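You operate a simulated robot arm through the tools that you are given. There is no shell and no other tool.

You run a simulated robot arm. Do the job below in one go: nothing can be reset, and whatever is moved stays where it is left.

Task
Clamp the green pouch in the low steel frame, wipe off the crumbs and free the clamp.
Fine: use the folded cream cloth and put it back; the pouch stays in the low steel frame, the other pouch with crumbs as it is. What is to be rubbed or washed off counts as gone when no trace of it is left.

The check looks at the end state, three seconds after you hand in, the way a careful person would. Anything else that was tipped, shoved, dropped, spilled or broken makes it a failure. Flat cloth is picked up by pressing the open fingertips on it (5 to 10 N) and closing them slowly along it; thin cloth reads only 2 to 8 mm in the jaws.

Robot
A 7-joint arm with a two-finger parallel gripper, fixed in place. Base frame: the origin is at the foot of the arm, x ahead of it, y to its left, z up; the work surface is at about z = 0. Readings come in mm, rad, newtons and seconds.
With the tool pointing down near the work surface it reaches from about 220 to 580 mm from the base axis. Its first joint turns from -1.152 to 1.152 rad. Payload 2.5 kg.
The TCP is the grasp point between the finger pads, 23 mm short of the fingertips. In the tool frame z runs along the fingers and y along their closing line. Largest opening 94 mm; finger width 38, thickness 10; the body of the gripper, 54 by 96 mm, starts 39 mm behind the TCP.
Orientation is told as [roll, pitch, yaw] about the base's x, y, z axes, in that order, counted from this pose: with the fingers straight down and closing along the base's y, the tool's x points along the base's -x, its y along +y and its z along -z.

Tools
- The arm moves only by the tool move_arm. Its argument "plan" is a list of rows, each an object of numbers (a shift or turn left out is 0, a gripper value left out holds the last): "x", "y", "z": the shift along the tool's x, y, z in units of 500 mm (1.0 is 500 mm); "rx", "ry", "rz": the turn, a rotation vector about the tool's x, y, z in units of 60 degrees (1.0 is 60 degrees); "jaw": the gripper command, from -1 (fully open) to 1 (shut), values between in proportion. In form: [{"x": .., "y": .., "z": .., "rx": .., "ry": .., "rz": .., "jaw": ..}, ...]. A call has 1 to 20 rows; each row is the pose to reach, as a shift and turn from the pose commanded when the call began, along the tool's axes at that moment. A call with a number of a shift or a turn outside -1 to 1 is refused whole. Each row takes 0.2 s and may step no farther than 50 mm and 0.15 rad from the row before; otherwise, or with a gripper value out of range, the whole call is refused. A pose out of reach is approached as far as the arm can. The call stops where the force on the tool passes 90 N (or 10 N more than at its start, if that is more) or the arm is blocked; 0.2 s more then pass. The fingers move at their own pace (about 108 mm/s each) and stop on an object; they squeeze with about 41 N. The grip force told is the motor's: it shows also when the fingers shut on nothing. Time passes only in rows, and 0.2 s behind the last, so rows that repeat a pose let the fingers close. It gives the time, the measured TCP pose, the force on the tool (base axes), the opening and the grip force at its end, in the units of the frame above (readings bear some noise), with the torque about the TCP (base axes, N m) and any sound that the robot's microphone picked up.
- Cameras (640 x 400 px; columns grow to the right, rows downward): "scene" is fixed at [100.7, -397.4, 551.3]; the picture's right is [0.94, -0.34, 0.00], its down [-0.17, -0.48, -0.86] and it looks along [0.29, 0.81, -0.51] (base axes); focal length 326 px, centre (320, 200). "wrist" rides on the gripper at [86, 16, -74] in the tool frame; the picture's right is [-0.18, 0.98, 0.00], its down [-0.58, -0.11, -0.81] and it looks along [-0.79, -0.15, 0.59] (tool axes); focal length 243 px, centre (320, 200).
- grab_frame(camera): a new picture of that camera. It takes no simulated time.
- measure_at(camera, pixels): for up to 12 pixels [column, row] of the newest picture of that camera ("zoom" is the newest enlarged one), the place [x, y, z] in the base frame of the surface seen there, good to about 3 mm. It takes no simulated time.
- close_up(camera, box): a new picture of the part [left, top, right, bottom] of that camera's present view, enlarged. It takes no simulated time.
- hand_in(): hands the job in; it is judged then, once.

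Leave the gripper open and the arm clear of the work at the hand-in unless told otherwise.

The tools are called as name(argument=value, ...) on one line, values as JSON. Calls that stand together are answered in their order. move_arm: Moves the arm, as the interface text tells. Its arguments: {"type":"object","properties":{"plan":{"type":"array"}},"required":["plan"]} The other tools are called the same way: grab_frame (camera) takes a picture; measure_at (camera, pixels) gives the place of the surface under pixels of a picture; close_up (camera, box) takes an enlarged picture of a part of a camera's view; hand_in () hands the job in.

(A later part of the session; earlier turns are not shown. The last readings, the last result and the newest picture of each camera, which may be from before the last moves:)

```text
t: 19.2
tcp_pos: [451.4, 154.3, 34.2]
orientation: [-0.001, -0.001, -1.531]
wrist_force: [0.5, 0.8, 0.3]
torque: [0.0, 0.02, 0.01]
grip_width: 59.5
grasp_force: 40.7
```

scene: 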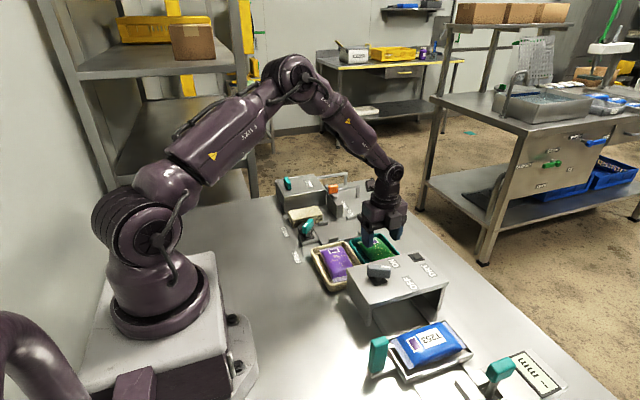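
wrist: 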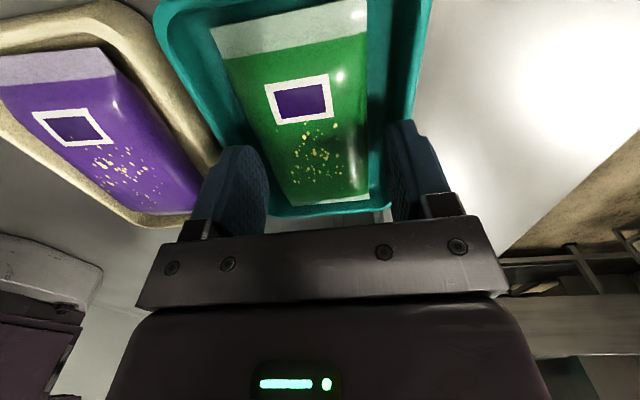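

Gripped at 59.5 mm with 41 N. I lift straight up 120 mm and look.

move_arm(plan=[{"z": -0.02, "jaw": -0.1}, {"z": -0.05}, {"z": -0.1}, {"z": -0.15}, {"z": -0.2}, {"z": -0.24}, {"z": -0.24}])

grab_frame(camera="scene")

grab_frame(camera="wrist")

```text
t: 20.8
tcp_pos: [451.1, 155.1, 155.2]
orientation: [0.0, 0.0, -1.533]
wrist_force: [-0.1, 0.3, -1.2]
torque: [0.01, 0.03, 0.04]
grip_width: 59.5
grasp_force: 41.2
```

```text
taken
```

scene: 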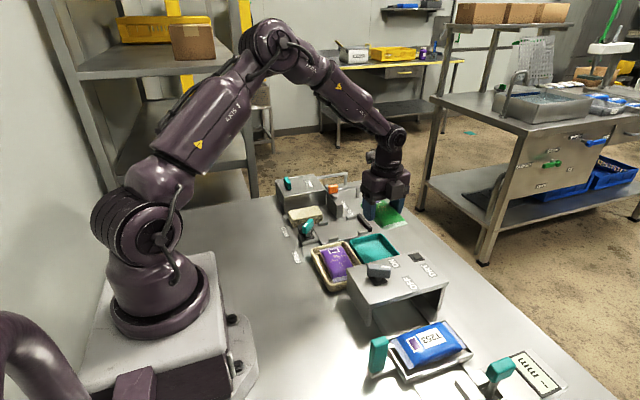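

```text
taken
```

wrist: 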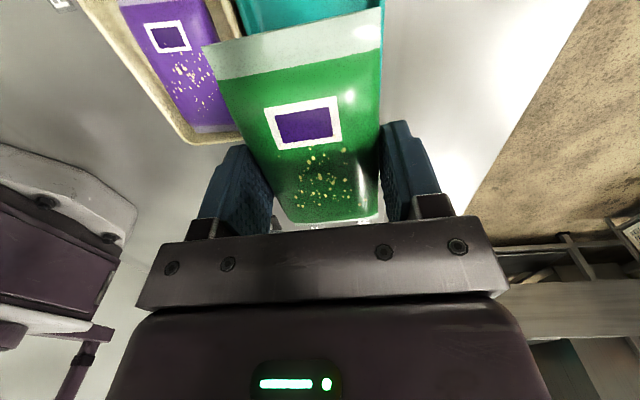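

The pouch is held and the tray stayed down. I measure the pouch's corners in the gripper to know its offset and turn.

close_up(camera="wrist", box=[190, 0, 410, 240])

measure_at(camera="wrist", pixels=[[207, 48], [380, 10], [217, 80], [379, 45], [288, 218], [376, 212], [250, 140], [376, 120], [310, 170], [300, 60], [330, 217], [290, 30]])

```text
1.67 times, centred on (300, 120) of wrist
```

zoom: 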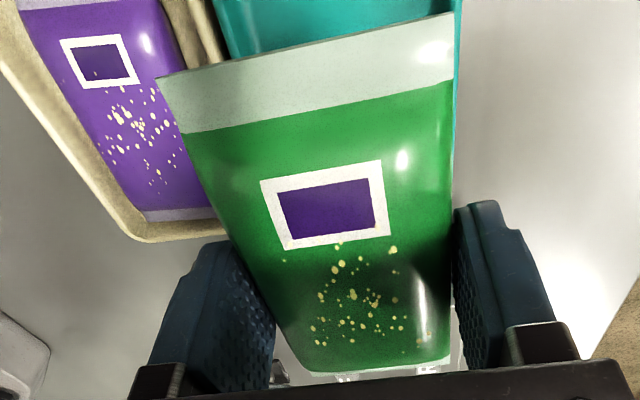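

```text
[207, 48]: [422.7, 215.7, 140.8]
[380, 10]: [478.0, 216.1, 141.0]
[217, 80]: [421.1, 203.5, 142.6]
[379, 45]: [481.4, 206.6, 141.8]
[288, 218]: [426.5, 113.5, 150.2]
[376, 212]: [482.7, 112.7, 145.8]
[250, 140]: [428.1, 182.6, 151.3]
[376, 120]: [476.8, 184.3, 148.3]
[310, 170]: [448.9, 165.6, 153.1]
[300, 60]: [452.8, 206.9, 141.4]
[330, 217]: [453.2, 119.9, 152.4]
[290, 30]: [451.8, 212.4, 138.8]
```

The pouch is aligned with the fingers; its centre is ~2 mm toward the tool's +x from the TCP, and its bottom ~28 mm below the TCP. I carry it over the frame at (416, 287.5), turning to yaw 0.

move_arm(plan=[{"x": 0.033, "y": -0.0075, "rz": -0.125}, {"x": 0.067, "y": -0.015, "rz": -0.25}, {"x": 0.1, "y": -0.0227, "rz": -0.375}, {"x": 0.1335, "y": -0.03, "rz": -0.5}, {"x": 0.167, "y": -0.0378, "rz": -0.625}, {"x": 0.2, "y": -0.0454, "rz": -0.75}, {"x": 0.2336, "y": -0.053, "rz": -0.875}, {"x": 0.267, "y": -0.0605, "rz": -1.0}])

move_arm(plan=[{"rz": -0.116}, {"rz": -0.232}, {"rz": -0.348}, {"rz": -0.464}, {"rz": -0.464}])

grab_frame(camera="wrist")

grab_frame(camera="scene")

```text
t: 22.6
tcp_pos: [416.6, 286.8, 153.7]
orientation: [-0.002, 0.0, -0.482]
wrist_force: [0.7, -0.3, -1.9]
torque: [0.01, 0.01, 0.03]
grip_width: 59.1
grasp_force: 41.5
```

```text
t: 23.8
tcp_pos: [415.2, 286.1, 154.6]
orientation: [-0.001, 0.001, 0.002]
wrist_force: [-0.3, -0.4, -1.0]
torque: [-0.02, -0.03, 0.01]
grip_width: 59.0
grasp_force: 40.7
```

```text
taken
```

wrist: 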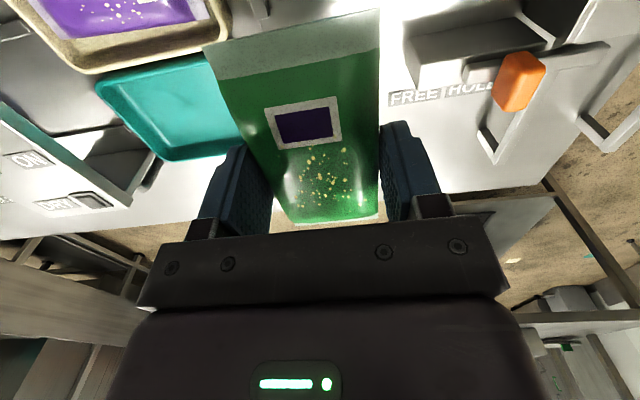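

```text
taken
```

scene: 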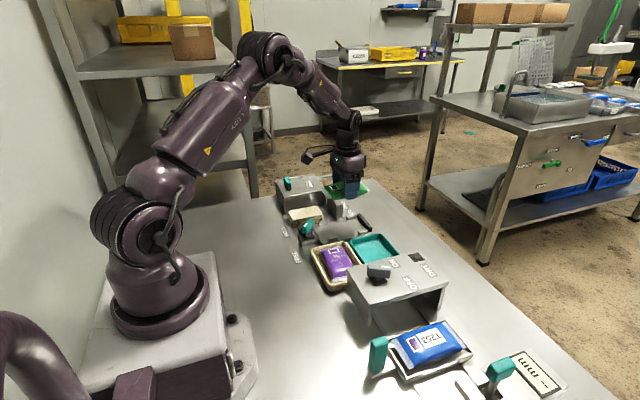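

I check the pouch's ends against the frame: I measure the label end corners and some body points.

measure_at(camera="wrist", pixels=[[208, 50], [378, 14], [290, 35], [217, 82], [378, 48], [310, 170], [290, 217], [376, 212]])

```text
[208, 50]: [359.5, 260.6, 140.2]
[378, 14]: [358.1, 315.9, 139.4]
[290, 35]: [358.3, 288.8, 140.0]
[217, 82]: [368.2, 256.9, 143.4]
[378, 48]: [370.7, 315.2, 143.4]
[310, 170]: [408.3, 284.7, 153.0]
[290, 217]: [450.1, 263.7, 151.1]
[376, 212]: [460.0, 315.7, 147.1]
```

The label end is at x≈357, so the far end would be ~475, too near the black bar (476). I shift 4 mm toward −x and lower to z≈56.

move_arm(plan=[{"x": 0.008, "z": 0.05}, {"x": 0.008, "z": 0.11}, {"x": 0.008, "z": 0.17}, {"x": 0.008, "z": 0.196}, {"x": 0.008, "z": 0.196}])

grab_frame(camera="wrist")

close_up(camera="scene", box=[280, 160, 400, 250])

```text
t: 25.0
tcp_pos: [411.1, 288.4, 56.6]
orientation: [0.001, -0.001, 0.002]
wrist_force: [1.1, -0.2, 0.0]
torque: [0.0, 0.01, 0.03]
grip_width: 59.5
grasp_force: 41.0
```

```text
taken
```

wrist: 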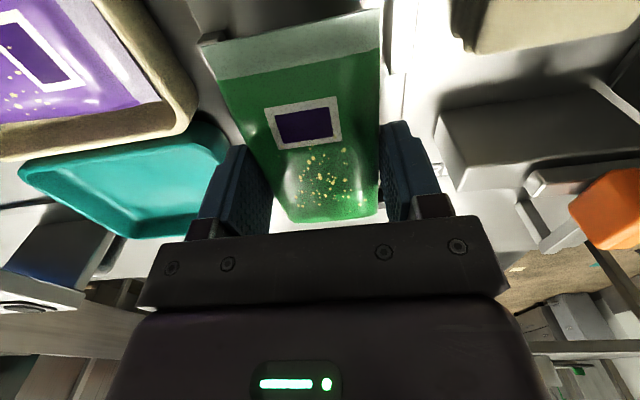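

```text
4.44 times, centred on (340, 205) of scene
```

zoom: 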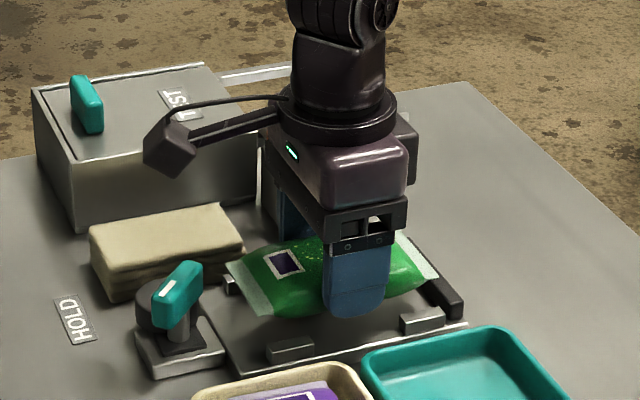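

It is well lined up between the tabs. I lower in small steps to z≈41.

move_arm(plan=[{"z": 0.01}, {"z": 0.018}, {"z": 0.024}, {"z": 0.029}, {"z": 0.029}])

```text
t: 26.2
tcp_pos: [413.3, 287.1, 40.6]
orientation: [0.001, 0.0, 0.001]
wrist_force: [-0.5, 0.3, -1.2]
torque: [0.05, -0.01, 0.0]
grip_width: 59.5
grasp_force: 41.0
```

move_arm(plan=[{"z": 0.002}, {"z": 0.004}, {"z": 0.004}])

```text
t: 27.0
tcp_pos: [412.6, 288.6, 39.5]
orientation: [0.0, 0.0, 0.002]
wrist_force: [-2.8, -3.7, 10.2]
torque: [-0.1, 0.27, 0.0]
grip_width: 59.4
grasp_force: 41.1
```

The pouch bottom has landed (10 N). I open the fingers to 68 mm and then rise.

move_arm(plan=[{"z": -0.001, "jaw": -0.3}, {"z": -0.001, "jaw": -0.447}, {"z": -0.001, "jaw": -0.447}, {"z": -0.02, "jaw": -0.447}, {"z": -0.06}, {"z": -0.12}, {"z": -0.2}, {"z": -0.28}])

close_up(camera="scene", box=[280, 180, 400, 260])

grab_frame(camera="wrist")

```text
t: 28.8
tcp_pos: [410.6, 285.4, 180.7]
orientation: [-0.002, 0.0, 0.0]
wrist_force: [0.5, 0.1, -0.8]
torque: [0.03, -0.02, 0.03]
grip_width: 68.2
grasp_force: 0.0
```

```text
5.00 times, centred on (340, 220) of scene
```

zoom: 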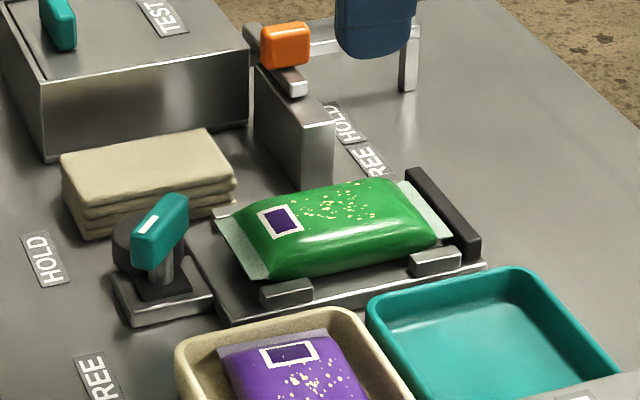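

```text
taken
```

wrist: 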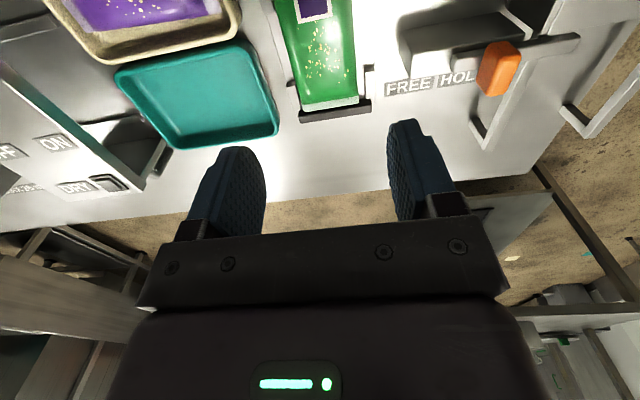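

The pouch lies well between the four tabs. Now I go for a close tilted view of the teal lever.

move_arm(plan=[{"x": 0.04, "ry": 0.12}, {"x": 0.08, "ry": 0.24}, {"x": 0.12, "ry": 0.36}, {"x": 0.162, "ry": 0.48}, {"x": 0.162, "ry": 0.48}])

grab_frame(camera="wrist")

close_up(camera="wrist", box=[240, 40, 400, 180])

```text
t: 30.0
tcp_pos: [330.6, 288.7, 178.9]
orientation: [0.0, 0.504, 0.002]
wrist_force: [-0.2, 1.2, 0.1]
torque: [-0.01, 0.01, -0.03]
grip_width: 68.0
grasp_force: 0.0
```

```text
taken
```

wrist: 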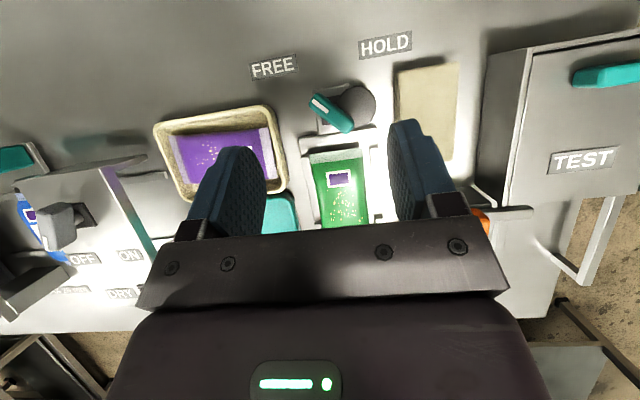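

```text
2.86 times, centred on (320, 110) of wrist
```

zoom: 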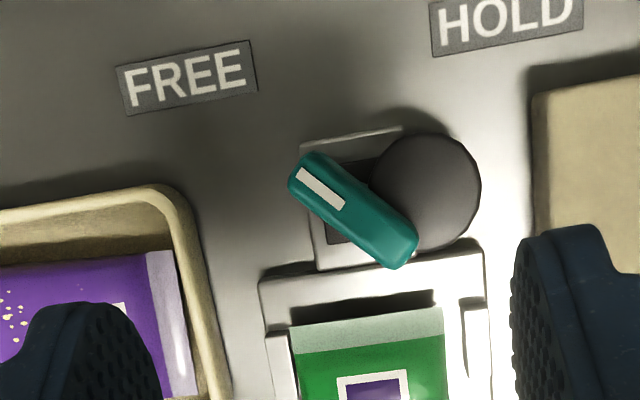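

measure_at(camera="zoom", pixels=[[300, 165], [290, 185], [312, 156], [412, 240], [398, 262], [390, 210], [350, 210], [365, 195], [340, 225], [420, 140], [475, 190], [425, 190]])

measure_at(camera="zoom", pixels=[[325, 175], [345, 240], [305, 145], [398, 128], [320, 265], [335, 238], [430, 248], [395, 145], [185, 75], [505, 20], [365, 325], [365, 295]])

```text
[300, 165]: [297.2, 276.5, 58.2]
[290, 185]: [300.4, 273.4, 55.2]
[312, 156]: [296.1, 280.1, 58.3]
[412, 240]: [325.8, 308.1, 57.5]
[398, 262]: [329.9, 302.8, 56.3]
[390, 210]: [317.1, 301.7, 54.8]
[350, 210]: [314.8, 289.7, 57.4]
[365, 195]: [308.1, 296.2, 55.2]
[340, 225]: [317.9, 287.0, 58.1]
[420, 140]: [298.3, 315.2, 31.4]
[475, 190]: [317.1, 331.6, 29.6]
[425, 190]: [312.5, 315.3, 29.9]
```

```text
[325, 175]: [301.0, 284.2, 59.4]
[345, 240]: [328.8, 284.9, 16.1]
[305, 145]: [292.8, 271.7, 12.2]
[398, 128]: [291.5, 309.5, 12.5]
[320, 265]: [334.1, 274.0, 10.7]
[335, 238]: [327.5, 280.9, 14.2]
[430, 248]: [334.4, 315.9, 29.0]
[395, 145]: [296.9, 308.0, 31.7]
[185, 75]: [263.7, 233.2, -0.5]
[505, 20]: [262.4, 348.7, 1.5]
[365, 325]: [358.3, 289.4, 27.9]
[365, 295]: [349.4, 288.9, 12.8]
```

The lever's pivot (base plate centre) is about (313.5, 290.7), bar at ~45° with ends (297,277) and (328,306), top z≈58; the cam disc's top is z≈31. I set the tool upright.

move_arm(plan=[{"ry": -0.12}, {"ry": -0.24}, {"ry": -0.36}, {"ry": -0.48}, {"ry": -0.48}])

```text
t: 31.2
tcp_pos: [331.9, 287.4, 181.0]
orientation: [-0.001, -0.001, 0.002]
wrist_force: [-0.7, -0.1, 0.0]
torque: [-0.01, -0.01, -0.01]
grip_width: 68.0
grasp_force: 0.1
```

Now I go over the pivot, turn to yaw +45° with the jaw at 40 mm, at z≈90.

move_arm(plan=[{"x": 0.006, "y": 0.001, "z": 0.03, "rz": -0.125, "jaw": 0.149}, {"x": 0.012, "y": 0.002, "z": 0.06, "rz": -0.25}, {"x": 0.018, "y": 0.0035, "z": 0.09, "rz": -0.375}, {"x": 0.024, "y": 0.0045, "z": 0.12, "rz": -0.5}, {"x": 0.03, "y": 0.0055, "z": 0.15, "rz": -0.625}, {"x": 0.0344, "y": 0.0066, "z": 0.18, "rz": -0.75}, {"x": 0.0344, "y": 0.0066, "z": 0.18, "rz": -0.75}])

grab_frame(camera="wrist")

close_up(camera="scene", box=[270, 190, 350, 250])

```text
t: 32.8
tcp_pos: [312.8, 290.2, 90.2]
orientation: [0.0, 0.0, 0.789]
wrist_force: [-0.1, 0.4, -0.2]
torque: [0.0, -0.04, -0.01]
grip_width: 40.1
grasp_force: 0.0
```

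```text
taken
```

wrist: 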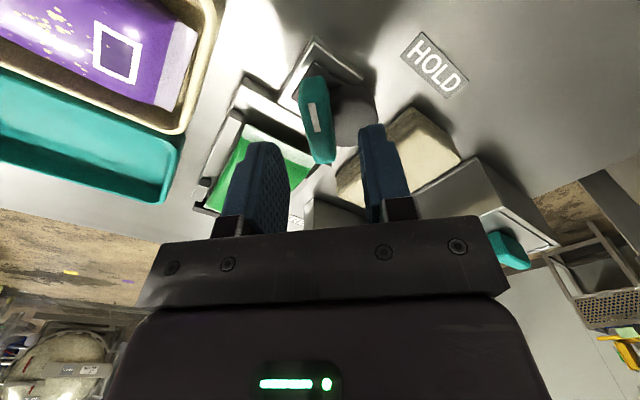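

```text
6.67 times, centred on (310, 220) of scene
```

zoom: 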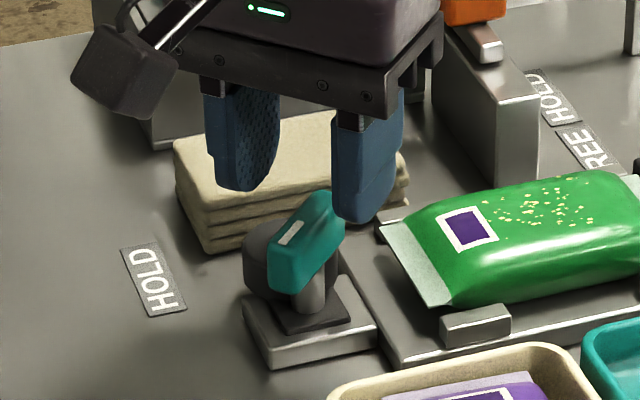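

The fingers straddle the bar. I lower to z≈58 (tips ≈35, above the cam).

move_arm(plan=[{"z": 0.03}, {"z": 0.05}, {"z": 0.064}, {"z": 0.064}])

close_up(camera="scene", box=[270, 190, 350, 250])

close_up(camera="wrist", box=[200, 40, 440, 220])

```text
t: 33.8
tcp_pos: [314.0, 290.6, 57.6]
orientation: [0.0, 0.0, 0.787]
wrist_force: [0.7, 0.7, -0.9]
torque: [0.03, 0.0, 0.05]
grip_width: 40.2
grasp_force: 0.1
```

```text
6.67 times, centred on (310, 220) of scene
```

zoom: 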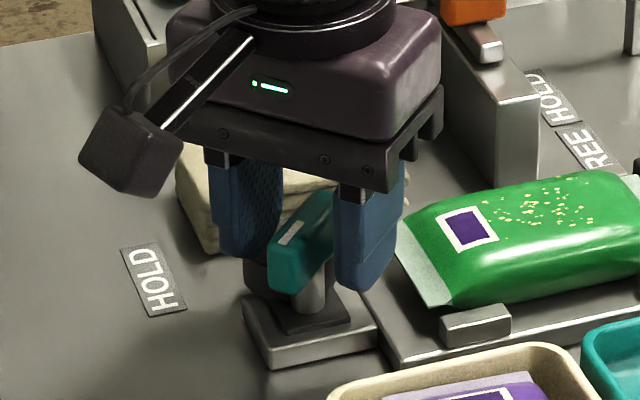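

```text
2.22 times, centred on (320, 130) of wrist
```

zoom: 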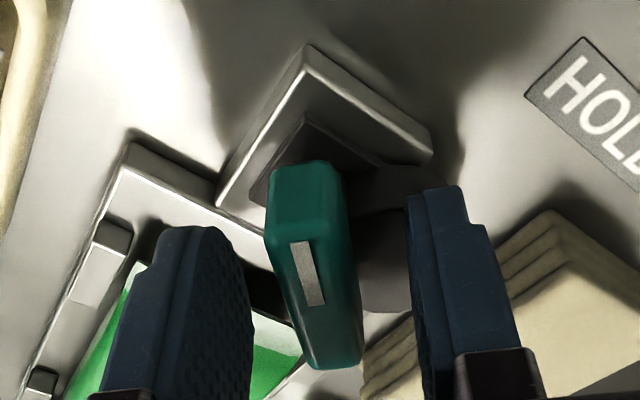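

The bar is between the fingers. I close slowly on it.

move_arm(plan=[{"jaw": 0.3}, {"jaw": 0.45}, {"jaw": 0.6}, {"jaw": 0.75}, {"jaw": 0.8}, {"jaw": 0.8}])

```text
t: 35.2
tcp_pos: [315.8, 290.2, 57.2]
orientation: [0.0, 0.001, 0.787]
wrist_force: [-1.5, 1.9, -0.1]
torque: [0.05, -0.08, -0.13]
grip_width: 15.1
grasp_force: 45.2
```

Gripped at 15 mm. I turn the lever 12° first as a trial toward HOLD (yaw decreasing, rz positive).

move_arm(plan=[{"rz": 0.05}, {"rz": 0.1}, {"rz": 0.15}, {"rz": 0.2}, {"rz": 0.2}])

```text
t: 36.4
tcp_pos: [314.4, 290.0, 57.6]
orientation: [0.001, 0.0, 0.577]
wrist_force: [-5.3, -1.7, -3.3]
torque: [0.68, -1.09, 0.01]
grip_width: 15.2
grasp_force: 45.1
```

It turns easily. I continue turning about 48° more.

move_arm(plan=[{"rz": 0.1}, {"rz": 0.2}, {"rz": 0.3}, {"rz": 0.4}, {"rz": 0.5}, {"rz": 0.6}, {"rz": 0.7}, {"rz": 0.8}, {"rz": 0.8}])

close_up(camera="scene", box=[270, 190, 350, 250])

```text
t: 38.4
tcp_pos: [314.2, 288.7, 58.0]
orientation: [0.001, -0.001, -0.264]
wrist_force: [6.3, -1.2, -11.9]
torque: [0.38, 1.07, -0.02]
grip_width: 15.0
grasp_force: 45.2
```

```text
6.67 times, centred on (310, 220) of scene
```

zoom: 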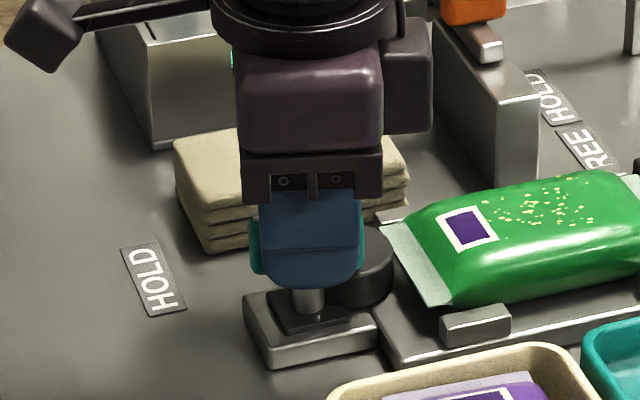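

The cam has swung toward the pouch end. I turn the remaining 30°, to yaw −45°.

move_arm(plan=[{"rz": 0.08}, {"rz": 0.16}, {"rz": 0.24}, {"rz": 0.32}, {"rz": 0.4}, {"rz": 0.4}])

close_up(camera="scene", box=[270, 190, 350, 250])

```text
t: 39.8
tcp_pos: [314.6, 290.4, 57.0]
orientation: [-0.002, 0.0, -0.681]
wrist_force: [6.6, -11.5, -13.1]
torque: [0.86, 0.71, 0.0]
grip_width: 14.8
grasp_force: 44.4
```

```text
6.67 times, centred on (310, 220) of scene
```

zoom: 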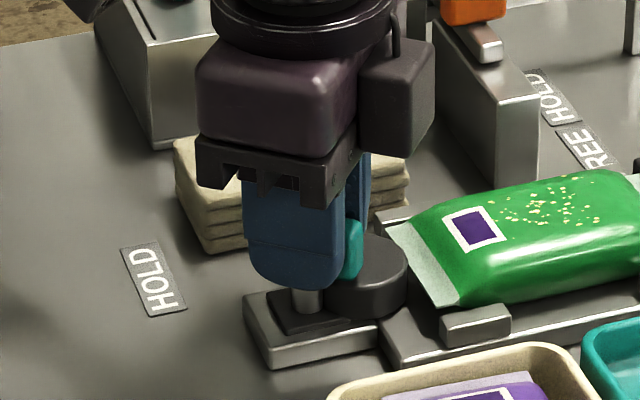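

Nearly there. I turn another ~8° with care for the torque.

move_arm(plan=[{"rz": 0.04}, {"rz": 0.08}, {"rz": 0.12}, {"rz": 0.12}])

close_up(camera="scene", box=[280, 200, 400, 260])

```text
t: 40.8
tcp_pos: [314.3, 290.2, 56.9]
orientation: [-0.003, -0.002, -0.804]
wrist_force: [1.2, -20.7, -3.0]
torque: [0.16, 0.18, 1.13]
grip_width: 15.2
grasp_force: 44.5
```

```text
5.33 times, centred on (340, 230) of scene
```

zoom: 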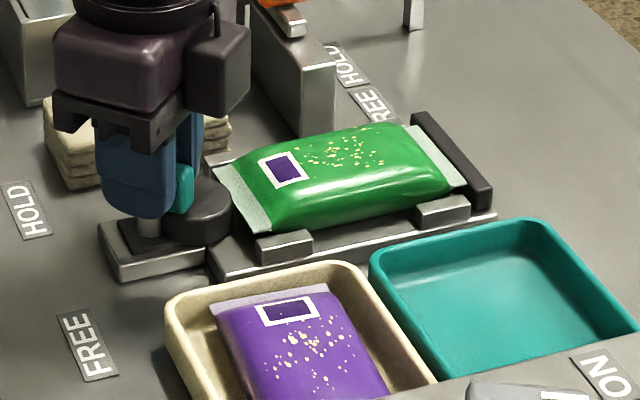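

The torque now is 1.1 N·m: the lever is at its HOLD stop. I open the fingers and rise to look.

move_arm(plan=[{"rz": -0.02, "jaw": 0.8}, {"rz": -0.02, "jaw": 0.5}, {"rz": -0.02, "jaw": 0.149}, {"rz": -0.02, "jaw": 0.149}, {"rz": -0.02, "z": -0.06}, {"rz": -0.02, "z": -0.14}, {"rz": -0.02, "z": -0.2}])

close_up(camera="scene", box=[280, 190, 400, 260])

grab_frame(camera="wrist")

```text
t: 42.4
tcp_pos: [313.2, 289.5, 156.8]
orientation: [0.0, 0.001, -0.785]
wrist_force: [0.4, -0.5, -0.5]
torque: [-0.02, -0.01, 0.02]
grip_width: 39.8
grasp_force: 0.0
```

```text
5.33 times, centred on (340, 225) of scene
```

zoom: 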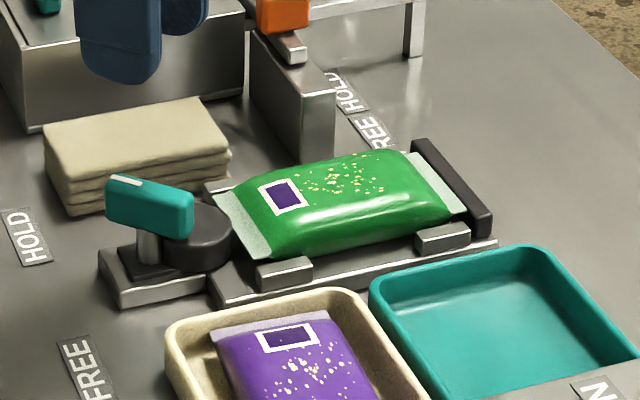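

```text
taken
```

wrist: 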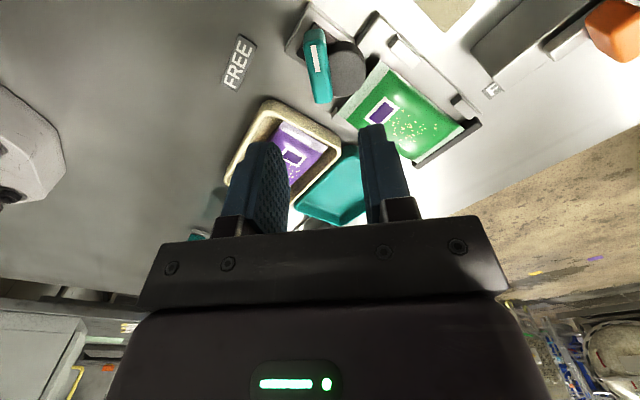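

The lever holds at HOLD with the cam pressing the pouch end against the black bar. Now the cloth: I go over its centre (334, 375.5) at yaw 0 with 62 mm opening.

move_arm(plan=[{"x": 0.015, "y": 0.025, "z": 0.0, "rz": -0.125, "jaw": -0.319}, {"x": 0.031, "y": 0.05, "z": 0.0, "rz": -0.25}, {"x": 0.046, "y": 0.075, "z": 0.02, "rz": -0.375}, {"x": 0.062, "y": 0.1, "z": 0.04, "rz": -0.5}, {"x": 0.077, "y": 0.125, "z": 0.07, "rz": -0.625}, {"x": 0.0926, "y": 0.1506, "z": 0.094, "rz": -0.75}, {"x": 0.0926, "y": 0.1506, "z": 0.094, "rz": -0.75}])

grab_frame(camera="wrist")

close_up(camera="scene", box=[270, 160, 370, 250])

```text
t: 44.0
tcp_pos: [334.2, 375.6, 109.6]
orientation: [-0.001, 0.001, 0.005]
wrist_force: [0.1, -1.1, 0.0]
torque: [0.04, 0.01, -0.01]
grip_width: 61.8
grasp_force: 0.0
```

```text
taken
```

wrist: 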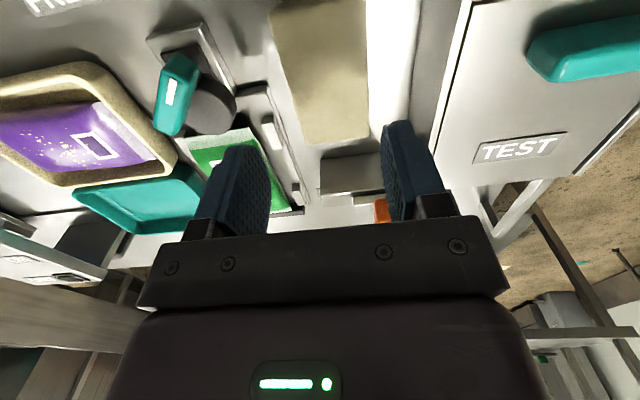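

```text
4.44 times, centred on (320, 205) of scene
```

zoom: 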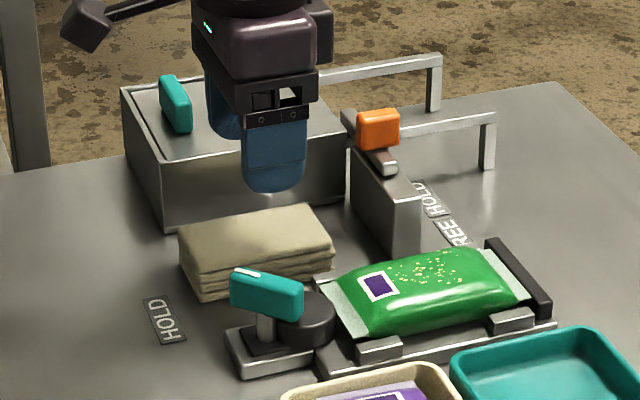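

I measure the cloth's edges once more from the wrist view to centre the grip exactly.

measure_at(camera="wrist", pixels=[[275, 30], [290, 90], [303, 135], [364, 30], [366, 90], [366, 135], [335, 143], [320, 50], [270, 10], [363, 5], [310, 140], [360, 141]])

```text
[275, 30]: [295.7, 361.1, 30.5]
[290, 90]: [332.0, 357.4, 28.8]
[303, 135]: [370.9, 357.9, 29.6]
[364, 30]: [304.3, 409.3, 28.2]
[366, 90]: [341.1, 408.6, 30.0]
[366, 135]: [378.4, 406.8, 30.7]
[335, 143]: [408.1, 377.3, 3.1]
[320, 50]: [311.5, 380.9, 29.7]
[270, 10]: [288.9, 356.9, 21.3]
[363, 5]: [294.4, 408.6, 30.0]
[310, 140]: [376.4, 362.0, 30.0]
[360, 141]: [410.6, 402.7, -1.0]
```

The two views differ a little for the cloth's back edge (399 vs 408). I enlarge both views to settle it.

close_up(camera="wrist", box=[250, 0, 410, 150])

measure_at(camera="zoom", pixels=[[110, 150], [120, 150], [130, 200], [150, 300], [165, 250], [455, 150], [460, 150], [463, 150], [466, 200], [463, 250], [463, 300], [300, 200]])

close_up(camera="scene", box=[280, 190, 350, 240])

measure_at(camera="zoom", pixels=[[110, 150], [200, 135], [250, 130], [330, 110], [150, 200], [250, 190], [350, 175], [345, 130], [108, 145], [250, 128], [240, 200], [200, 225]])

```text
2.67 times, centred on (330, 75) of wrist
```

zoom: 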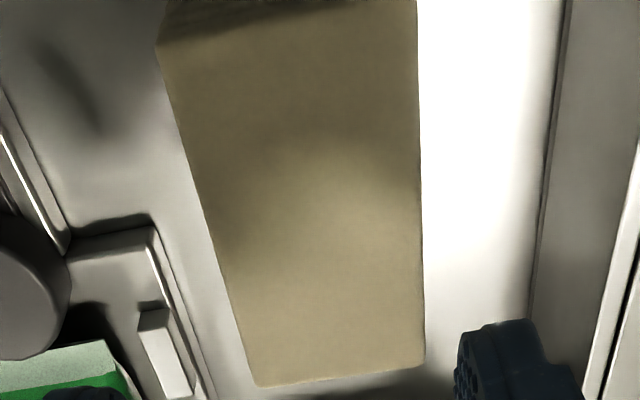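

```text
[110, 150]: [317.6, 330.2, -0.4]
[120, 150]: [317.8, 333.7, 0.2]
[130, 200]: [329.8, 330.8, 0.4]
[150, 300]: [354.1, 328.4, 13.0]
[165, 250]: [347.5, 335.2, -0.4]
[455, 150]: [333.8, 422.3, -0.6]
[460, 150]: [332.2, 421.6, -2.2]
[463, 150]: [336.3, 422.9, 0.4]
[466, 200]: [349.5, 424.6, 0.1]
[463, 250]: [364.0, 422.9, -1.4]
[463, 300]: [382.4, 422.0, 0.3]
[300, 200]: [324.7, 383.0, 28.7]
```

```text
8.00 times, centred on (315, 215) of scene
```

zoom: 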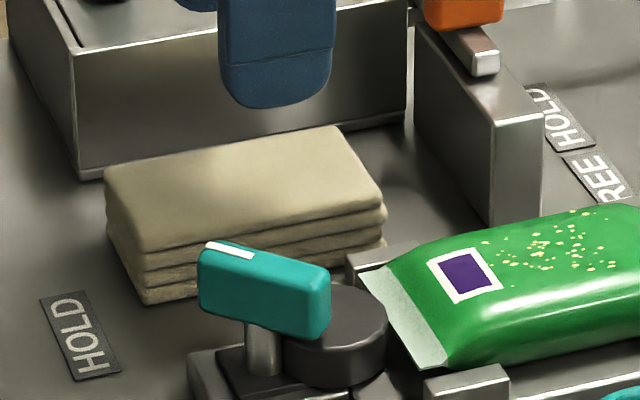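

```text
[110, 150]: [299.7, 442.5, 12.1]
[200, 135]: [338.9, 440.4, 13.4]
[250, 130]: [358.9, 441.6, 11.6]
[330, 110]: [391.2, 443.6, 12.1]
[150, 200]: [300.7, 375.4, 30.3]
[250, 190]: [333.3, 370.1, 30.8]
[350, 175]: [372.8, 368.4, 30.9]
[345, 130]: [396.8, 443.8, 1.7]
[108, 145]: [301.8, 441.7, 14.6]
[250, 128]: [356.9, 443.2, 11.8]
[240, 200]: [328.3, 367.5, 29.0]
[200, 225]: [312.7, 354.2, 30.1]
```

I re-measure precisely along the cloth's top edges in this zoom.

measure_at(camera="zoom", pixels=[[115, 175], [200, 158], [250, 148], [300, 139], [330, 132], [145, 246], [250, 226], [350, 205], [150, 298], [108, 200], [375, 190], [380, 235]])

close_up(camera="wrist", box=[250, 0, 410, 150])

measure_at(camera="zoom", pixels=[[190, 150], [205, 200], [220, 250], [238, 330], [215, 200], [415, 150], [418, 200], [420, 250], [412, 200], [422, 330], [330, 378], [200, 60]])

```text
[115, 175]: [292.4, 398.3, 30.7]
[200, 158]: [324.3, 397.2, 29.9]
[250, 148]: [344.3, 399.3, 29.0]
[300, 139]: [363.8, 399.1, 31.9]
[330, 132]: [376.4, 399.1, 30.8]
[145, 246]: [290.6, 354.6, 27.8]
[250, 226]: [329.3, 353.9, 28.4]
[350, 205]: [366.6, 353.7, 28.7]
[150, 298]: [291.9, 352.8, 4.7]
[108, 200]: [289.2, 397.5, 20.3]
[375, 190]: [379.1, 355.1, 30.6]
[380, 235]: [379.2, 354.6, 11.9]
```

```text
2.67 times, centred on (330, 75) of wrist
```

zoom: 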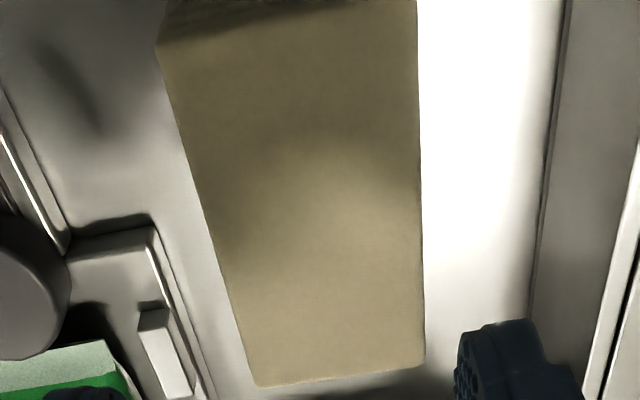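

```text
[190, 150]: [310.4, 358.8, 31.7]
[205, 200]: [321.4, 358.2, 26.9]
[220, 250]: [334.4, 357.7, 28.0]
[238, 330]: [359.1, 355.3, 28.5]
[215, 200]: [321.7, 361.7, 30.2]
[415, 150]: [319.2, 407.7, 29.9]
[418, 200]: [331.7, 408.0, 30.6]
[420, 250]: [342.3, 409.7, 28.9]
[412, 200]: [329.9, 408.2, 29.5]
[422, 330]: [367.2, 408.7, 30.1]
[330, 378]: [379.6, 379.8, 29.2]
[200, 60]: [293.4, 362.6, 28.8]
```

Scene gives y 353.5–399, wrist 358–408; I take the centre ≈380 with 66 mm opening, which clears both. I shift and lower to z≈36 (tips ≈13) stepwise.

move_arm(plan=[{"y": 0.009, "jaw": -0.404}, {"y": 0.009, "z": 0.05}, {"y": 0.009, "z": 0.09}, {"y": 0.009, "z": 0.11}, {"y": 0.009, "z": 0.12}, {"y": 0.009, "z": 0.12}])

close_up(camera="scene", box=[270, 170, 370, 240])

close_up(camera="wrist", box=[180, 0, 460, 220])

```text
t: 45.4
tcp_pos: [334.1, 380.0, 49.9]
orientation: [-0.001, 0.001, 0.003]
wrist_force: [0.5, 0.0, -0.2]
torque: [-0.01, -0.01, 0.01]
grip_width: 65.9
grasp_force: 0.0
```

```text
5.71 times, centred on (320, 205) of scene
```

zoom: 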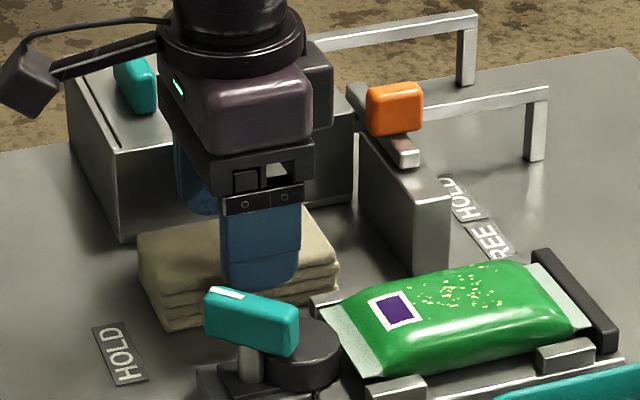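

```text
1.82 times, centred on (320, 110) of wrist
```

zoom: 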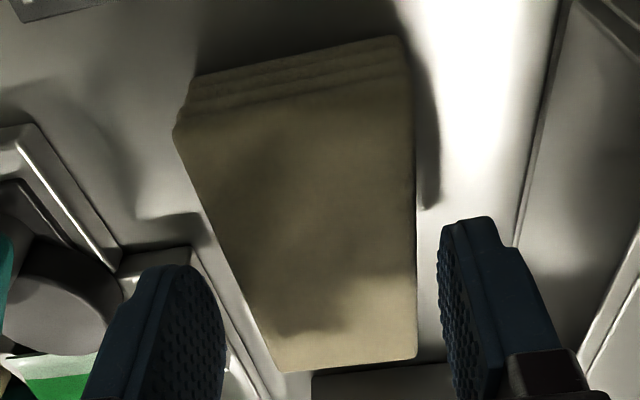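

Both fingers clear the cloth's sides. I lower to z≈36 and then close slowly.

move_arm(plan=[{"z": 0.01}, {"z": 0.02}, {"z": 0.028}, {"z": 0.028}])

move_arm(plan=[{"jaw": -0.3}, {"jaw": -0.22}, {"jaw": -0.14}, {"jaw": -0.06}, {"jaw": 0.02}, {"jaw": 0.1}, {"jaw": 0.1}])

close_up(camera="scene", box=[270, 170, 370, 240])

```text
t: 46.4
tcp_pos: [335.0, 380.7, 37.1]
orientation: [0.0, 0.0, 0.002]
wrist_force: [0.6, -1.0, -0.2]
torque: [0.01, 0.0, 0.03]
grip_width: 65.8
grasp_force: 0.1
```

```text
t: 48.0
tcp_pos: [334.1, 379.5, 37.7]
orientation: [-0.001, 0.001, 0.001]
wrist_force: [-0.6, 1.1, -0.1]
torque: [0.0, 0.03, 0.0]
grip_width: 52.7
grasp_force: 41.6
```

```text
5.71 times, centred on (320, 205) of scene
```

zoom: 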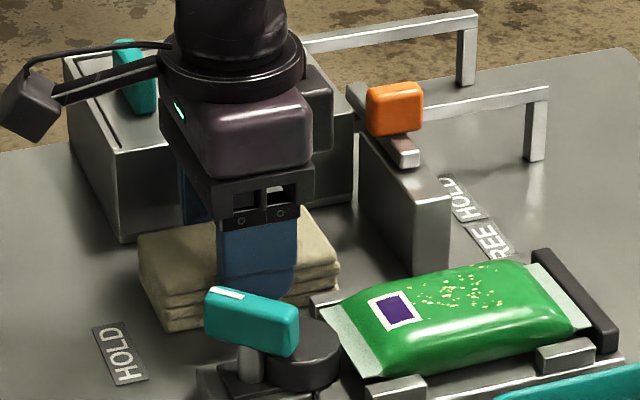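

The cloth is gripped at 52.7 mm, 41 N; bottom 37 mm below the TCP. I note the place (334.5, 380, 37) for the return and lift.

move_arm(plan=[{"z": -0.02, "jaw": 0.1}, {"z": -0.06}, {"z": -0.12}, {"z": -0.18}, {"z": -0.2}, {"z": -0.2}])

grab_frame(camera="wrist")

close_up(camera="scene", box=[260, 130, 400, 250])

```text
t: 49.4
tcp_pos: [334.7, 381.0, 135.9]
orientation: [0.0, 0.001, 0.002]
wrist_force: [-0.3, 0.1, 0.5]
torque: [0.01, -0.01, -0.01]
grip_width: 52.6
grasp_force: 41.3
```

```text
taken
```

wrist: 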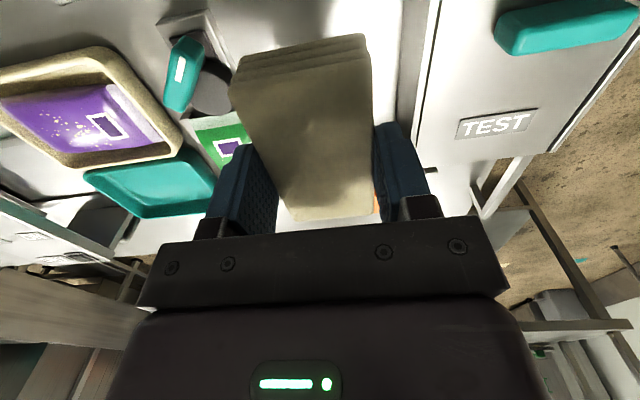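

```text
3.33 times, centred on (330, 190) of scene
```

zoom: 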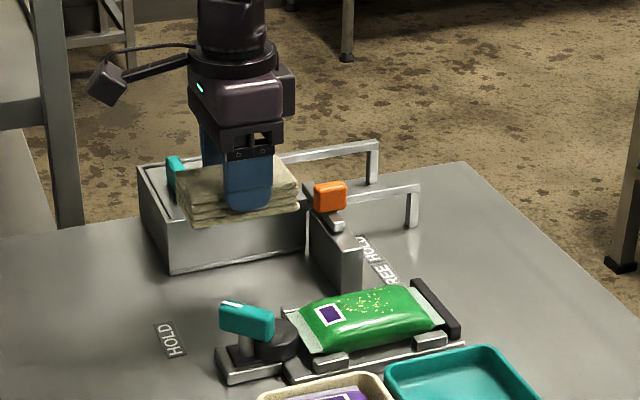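

The cloth is held well. Now I measure the crumbs' extent on the pouch in the frame.

close_up(camera="scene", box=[320, 205, 400, 245])

```text
8.00 times, centred on (360, 225) of scene
```

zoom: 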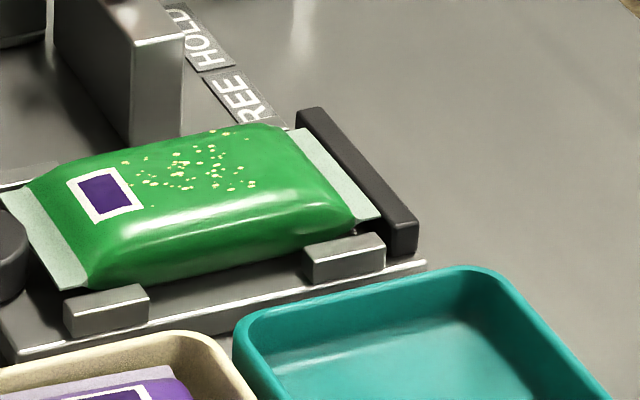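

measure_at(camera="zoom", pixels=[[122, 163], [212, 132], [252, 184], [151, 206], [195, 165], [40, 180], [270, 125], [345, 210], [92, 285], [190, 200], [300, 190], [232, 132]])

measure_at(camera="zoom", pixels=[[5, 190], [75, 290], [295, 130], [378, 215], [220, 150], [160, 175], [230, 190], [100, 240], [250, 240], [400, 215], [15, 215], [330, 250]])

```text
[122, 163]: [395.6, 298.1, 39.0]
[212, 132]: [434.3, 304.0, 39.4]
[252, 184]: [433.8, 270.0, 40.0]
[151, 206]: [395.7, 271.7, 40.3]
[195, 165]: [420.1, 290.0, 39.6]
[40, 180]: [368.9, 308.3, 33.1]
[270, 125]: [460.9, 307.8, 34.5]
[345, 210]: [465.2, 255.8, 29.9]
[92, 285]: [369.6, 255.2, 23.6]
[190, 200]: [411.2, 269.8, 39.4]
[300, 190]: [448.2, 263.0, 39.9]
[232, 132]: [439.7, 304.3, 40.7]
```

```text
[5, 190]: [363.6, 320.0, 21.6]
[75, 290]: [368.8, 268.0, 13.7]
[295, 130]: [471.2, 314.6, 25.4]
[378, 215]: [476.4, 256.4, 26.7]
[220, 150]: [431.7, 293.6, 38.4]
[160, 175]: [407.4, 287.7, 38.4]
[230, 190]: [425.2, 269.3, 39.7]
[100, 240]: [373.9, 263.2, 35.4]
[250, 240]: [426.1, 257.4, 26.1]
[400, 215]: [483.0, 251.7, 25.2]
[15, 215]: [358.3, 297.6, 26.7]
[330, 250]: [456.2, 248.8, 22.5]
```

Crumbs lie at x 395–440, y 270–305, top z≈40. I carry the cloth over their centre (417, 288) at z≈95.

move_arm(plan=[{"x": -0.041, "y": -0.046, "z": 0.0}, {"x": -0.082, "y": -0.092, "z": 0.0}, {"x": -0.123, "y": -0.139, "z": 0.02}, {"x": -0.1646, "y": -0.185, "z": 0.05}, {"x": -0.1646, "y": -0.185, "z": 0.082}, {"x": -0.1646, "y": -0.185, "z": 0.082}])

close_up(camera="scene", box=[270, 150, 410, 250])

```text
t: 50.8
tcp_pos: [416.5, 288.4, 93.6]
orientation: [0.0, -0.001, 0.002]
wrist_force: [0.2, 0.1, 0.3]
torque: [-0.01, -0.01, 0.01]
grip_width: 52.6
grasp_force: 41.0
```

```text
4.00 times, centred on (340, 200) of scene
```

zoom: 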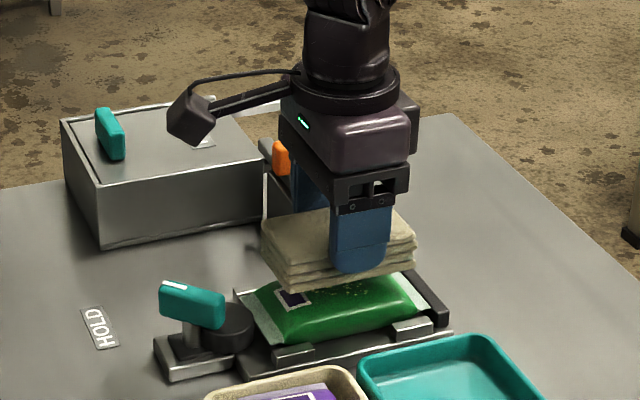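

The cloth hangs just above the pouch. I lower it in small steps until it presses.

move_arm(plan=[{"z": 0.012}, {"z": 0.02}, {"z": 0.026}, {"z": 0.03}, {"z": 0.032}, {"z": 0.032}])

```text
t: 52.2
tcp_pos: [417.1, 289.1, 79.9]
orientation: [-0.001, 0.0, 0.001]
wrist_force: [0.0, 0.7, 0.5]
torque: [0.0, 0.04, 0.0]
grip_width: 52.8
grasp_force: 41.2
```

move_arm(plan=[{"z": 0.002}, {"z": 0.004}, {"z": 0.006}, {"z": 0.006}])

```text
t: 53.2
tcp_pos: [417.0, 289.0, 76.2]
orientation: [0.0, -0.001, 0.003]
wrist_force: [-0.2, 0.7, 0.0]
torque: [0.0, 0.02, 0.02]
grip_width: 52.7
grasp_force: 41.3
```

move_arm(plan=[{"z": 0.002}, {"z": 0.003}, {"z": 0.003}])

```text
t: 54.0
tcp_pos: [418.2, 289.1, 75.1]
orientation: [0.0, -0.003, 0.002]
wrist_force: [-3.6, -2.5, 11.9]
torque: [-0.12, 0.15, 0.0]
grip_width: 52.3
grasp_force: 41.1
```

Contact with ~12 N. I wipe now: strokes of ±18 mm along x, then ±12 mm along y.

move_arm(plan=[{"x": 0.012}, {"x": 0.024}, {"x": 0.036}, {"x": 0.024}, {"x": 0.012}, {"x": 0.0}, {"x": -0.012}, {"x": -0.024}, {"x": -0.036}, {"x": -0.024}, {"x": -0.012}, {"x": 0.0}, {"y": 0.012}, {"y": 0.024}, {"y": 0.012}, {"y": 0.0}, {"y": -0.012}, {"y": -0.024}, {"y": -0.012}, {"y": 0.0}])

close_up(camera="scene", box=[290, 170, 410, 250])

```text
t: 58.2
tcp_pos: [418.2, 286.9, 76.1]
orientation: [-0.002, -0.002, 0.001]
wrist_force: [2.4, -6.3, 17.6]
torque: [-0.16, 0.0, 0.05]
grip_width: 52.4
grasp_force: 40.7
```

```text
5.00 times, centred on (350, 210) of scene
```

zoom: 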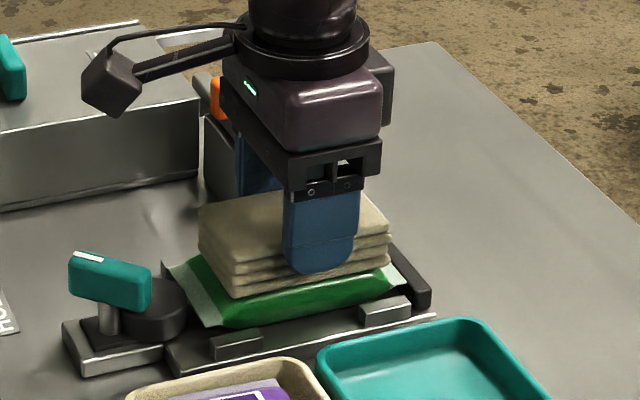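

The wipe went smoothly (17 N). I do x strokes with y offsets of +9 and −9 mm.

move_arm(plan=[{"y": 0.018}, {"x": 0.014, "y": 0.018}, {"x": 0.028, "y": 0.018}, {"x": 0.042, "y": 0.018}, {"x": 0.028, "y": 0.018}, {"x": 0.014, "y": 0.018}, {"x": 0.0, "y": 0.018}, {"x": -0.014, "y": 0.018}, {"x": -0.028, "y": 0.018}, {"x": -0.04, "y": 0.018}, {"x": -0.04, "y": 0.0}, {"x": -0.04, "y": -0.018}, {"x": -0.026, "y": -0.018}, {"x": -0.012, "y": -0.018}, {"x": 0.0, "y": -0.018}, {"x": 0.014, "y": -0.018}, {"x": 0.028, "y": -0.018}, {"x": 0.042, "y": -0.018}, {"x": 0.02, "y": -0.01}, {"x": 0.0, "y": 0.0}])

move_arm(plan=[{"z": -0.04}, {"z": -0.1}, {"x": 0.06, "y": 0.06, "z": -0.14}, {"x": 0.1, "y": 0.12, "z": -0.16}, {"x": 0.13, "y": 0.17, "z": -0.16}, {"x": 0.13, "y": 0.17, "z": -0.16}])

close_up(camera="scene", box=[310, 195, 410, 255])

grab_frame(camera="wrist")

```text
t: 62.4
tcp_pos: [416.0, 288.6, 75.1]
orientation: [-0.001, 0.001, 0.002]
wrist_force: [-5.1, -0.7, 10.3]
torque: [-0.04, 0.06, -0.03]
grip_width: 53.0
grasp_force: 40.8
```

```text
t: 63.8
tcp_pos: [352.1, 374.0, 155.4]
orientation: [0.0, 0.0, 0.001]
wrist_force: [-0.3, 0.3, 0.0]
torque: [0.01, 0.0, 0.02]
grip_width: 52.8
grasp_force: 41.2
```

```text
6.40 times, centred on (360, 225) of scene
```

zoom: 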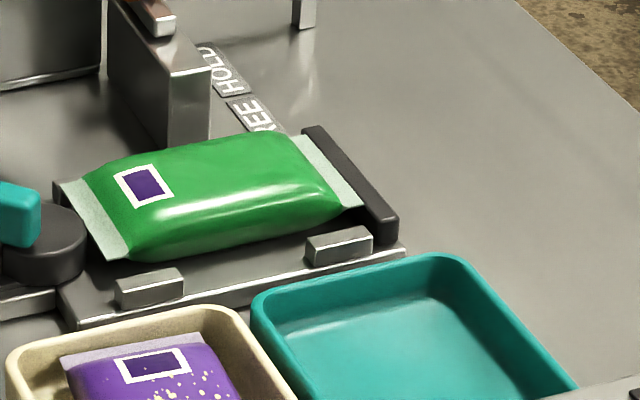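

```text
taken
```

wrist: 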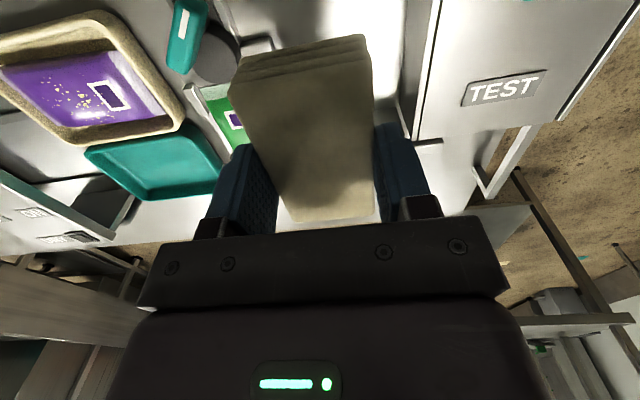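

The crumbs look gone. I enlarge the pouch strongly to be sure no trace is left.

close_up(camera="scene", box=[320, 212, 372, 238])

```text
12.31 times, centred on (346, 225) of scene
```

zoom: 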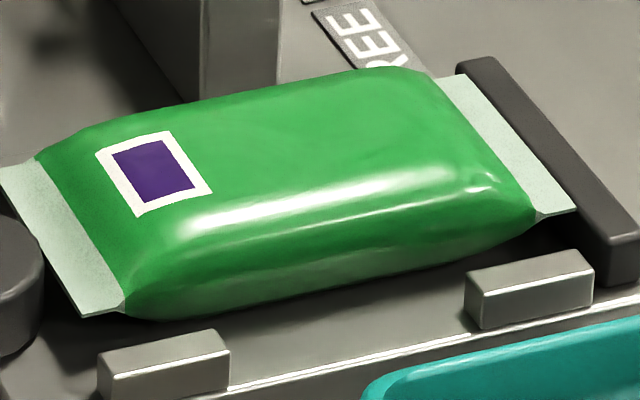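

It looks clean apart from a glare band. I shift the arm a little so that the wrist camera can also see the pouch.

move_arm(plan=[{"x": -0.04, "y": 0.02, "z": -0.02}, {"x": -0.08, "y": 0.04, "z": -0.04}, {"x": -0.08, "y": 0.04, "z": -0.04}])

close_up(camera="wrist", box=[160, 20, 300, 160])

```text
t: 64.6
tcp_pos: [390.9, 393.5, 176.2]
orientation: [-0.002, 0.001, 0.001]
wrist_force: [-0.4, -0.5, 0.4]
torque: [-0.04, 0.01, -0.01]
grip_width: 52.7
grasp_force: 41.0
```

```text
2.86 times, centred on (230, 90) of wrist
```

zoom: 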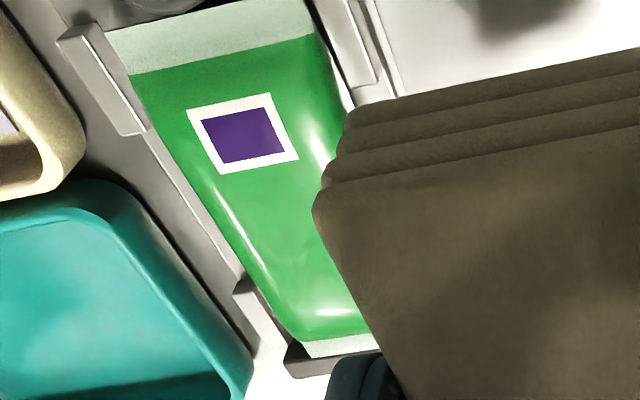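

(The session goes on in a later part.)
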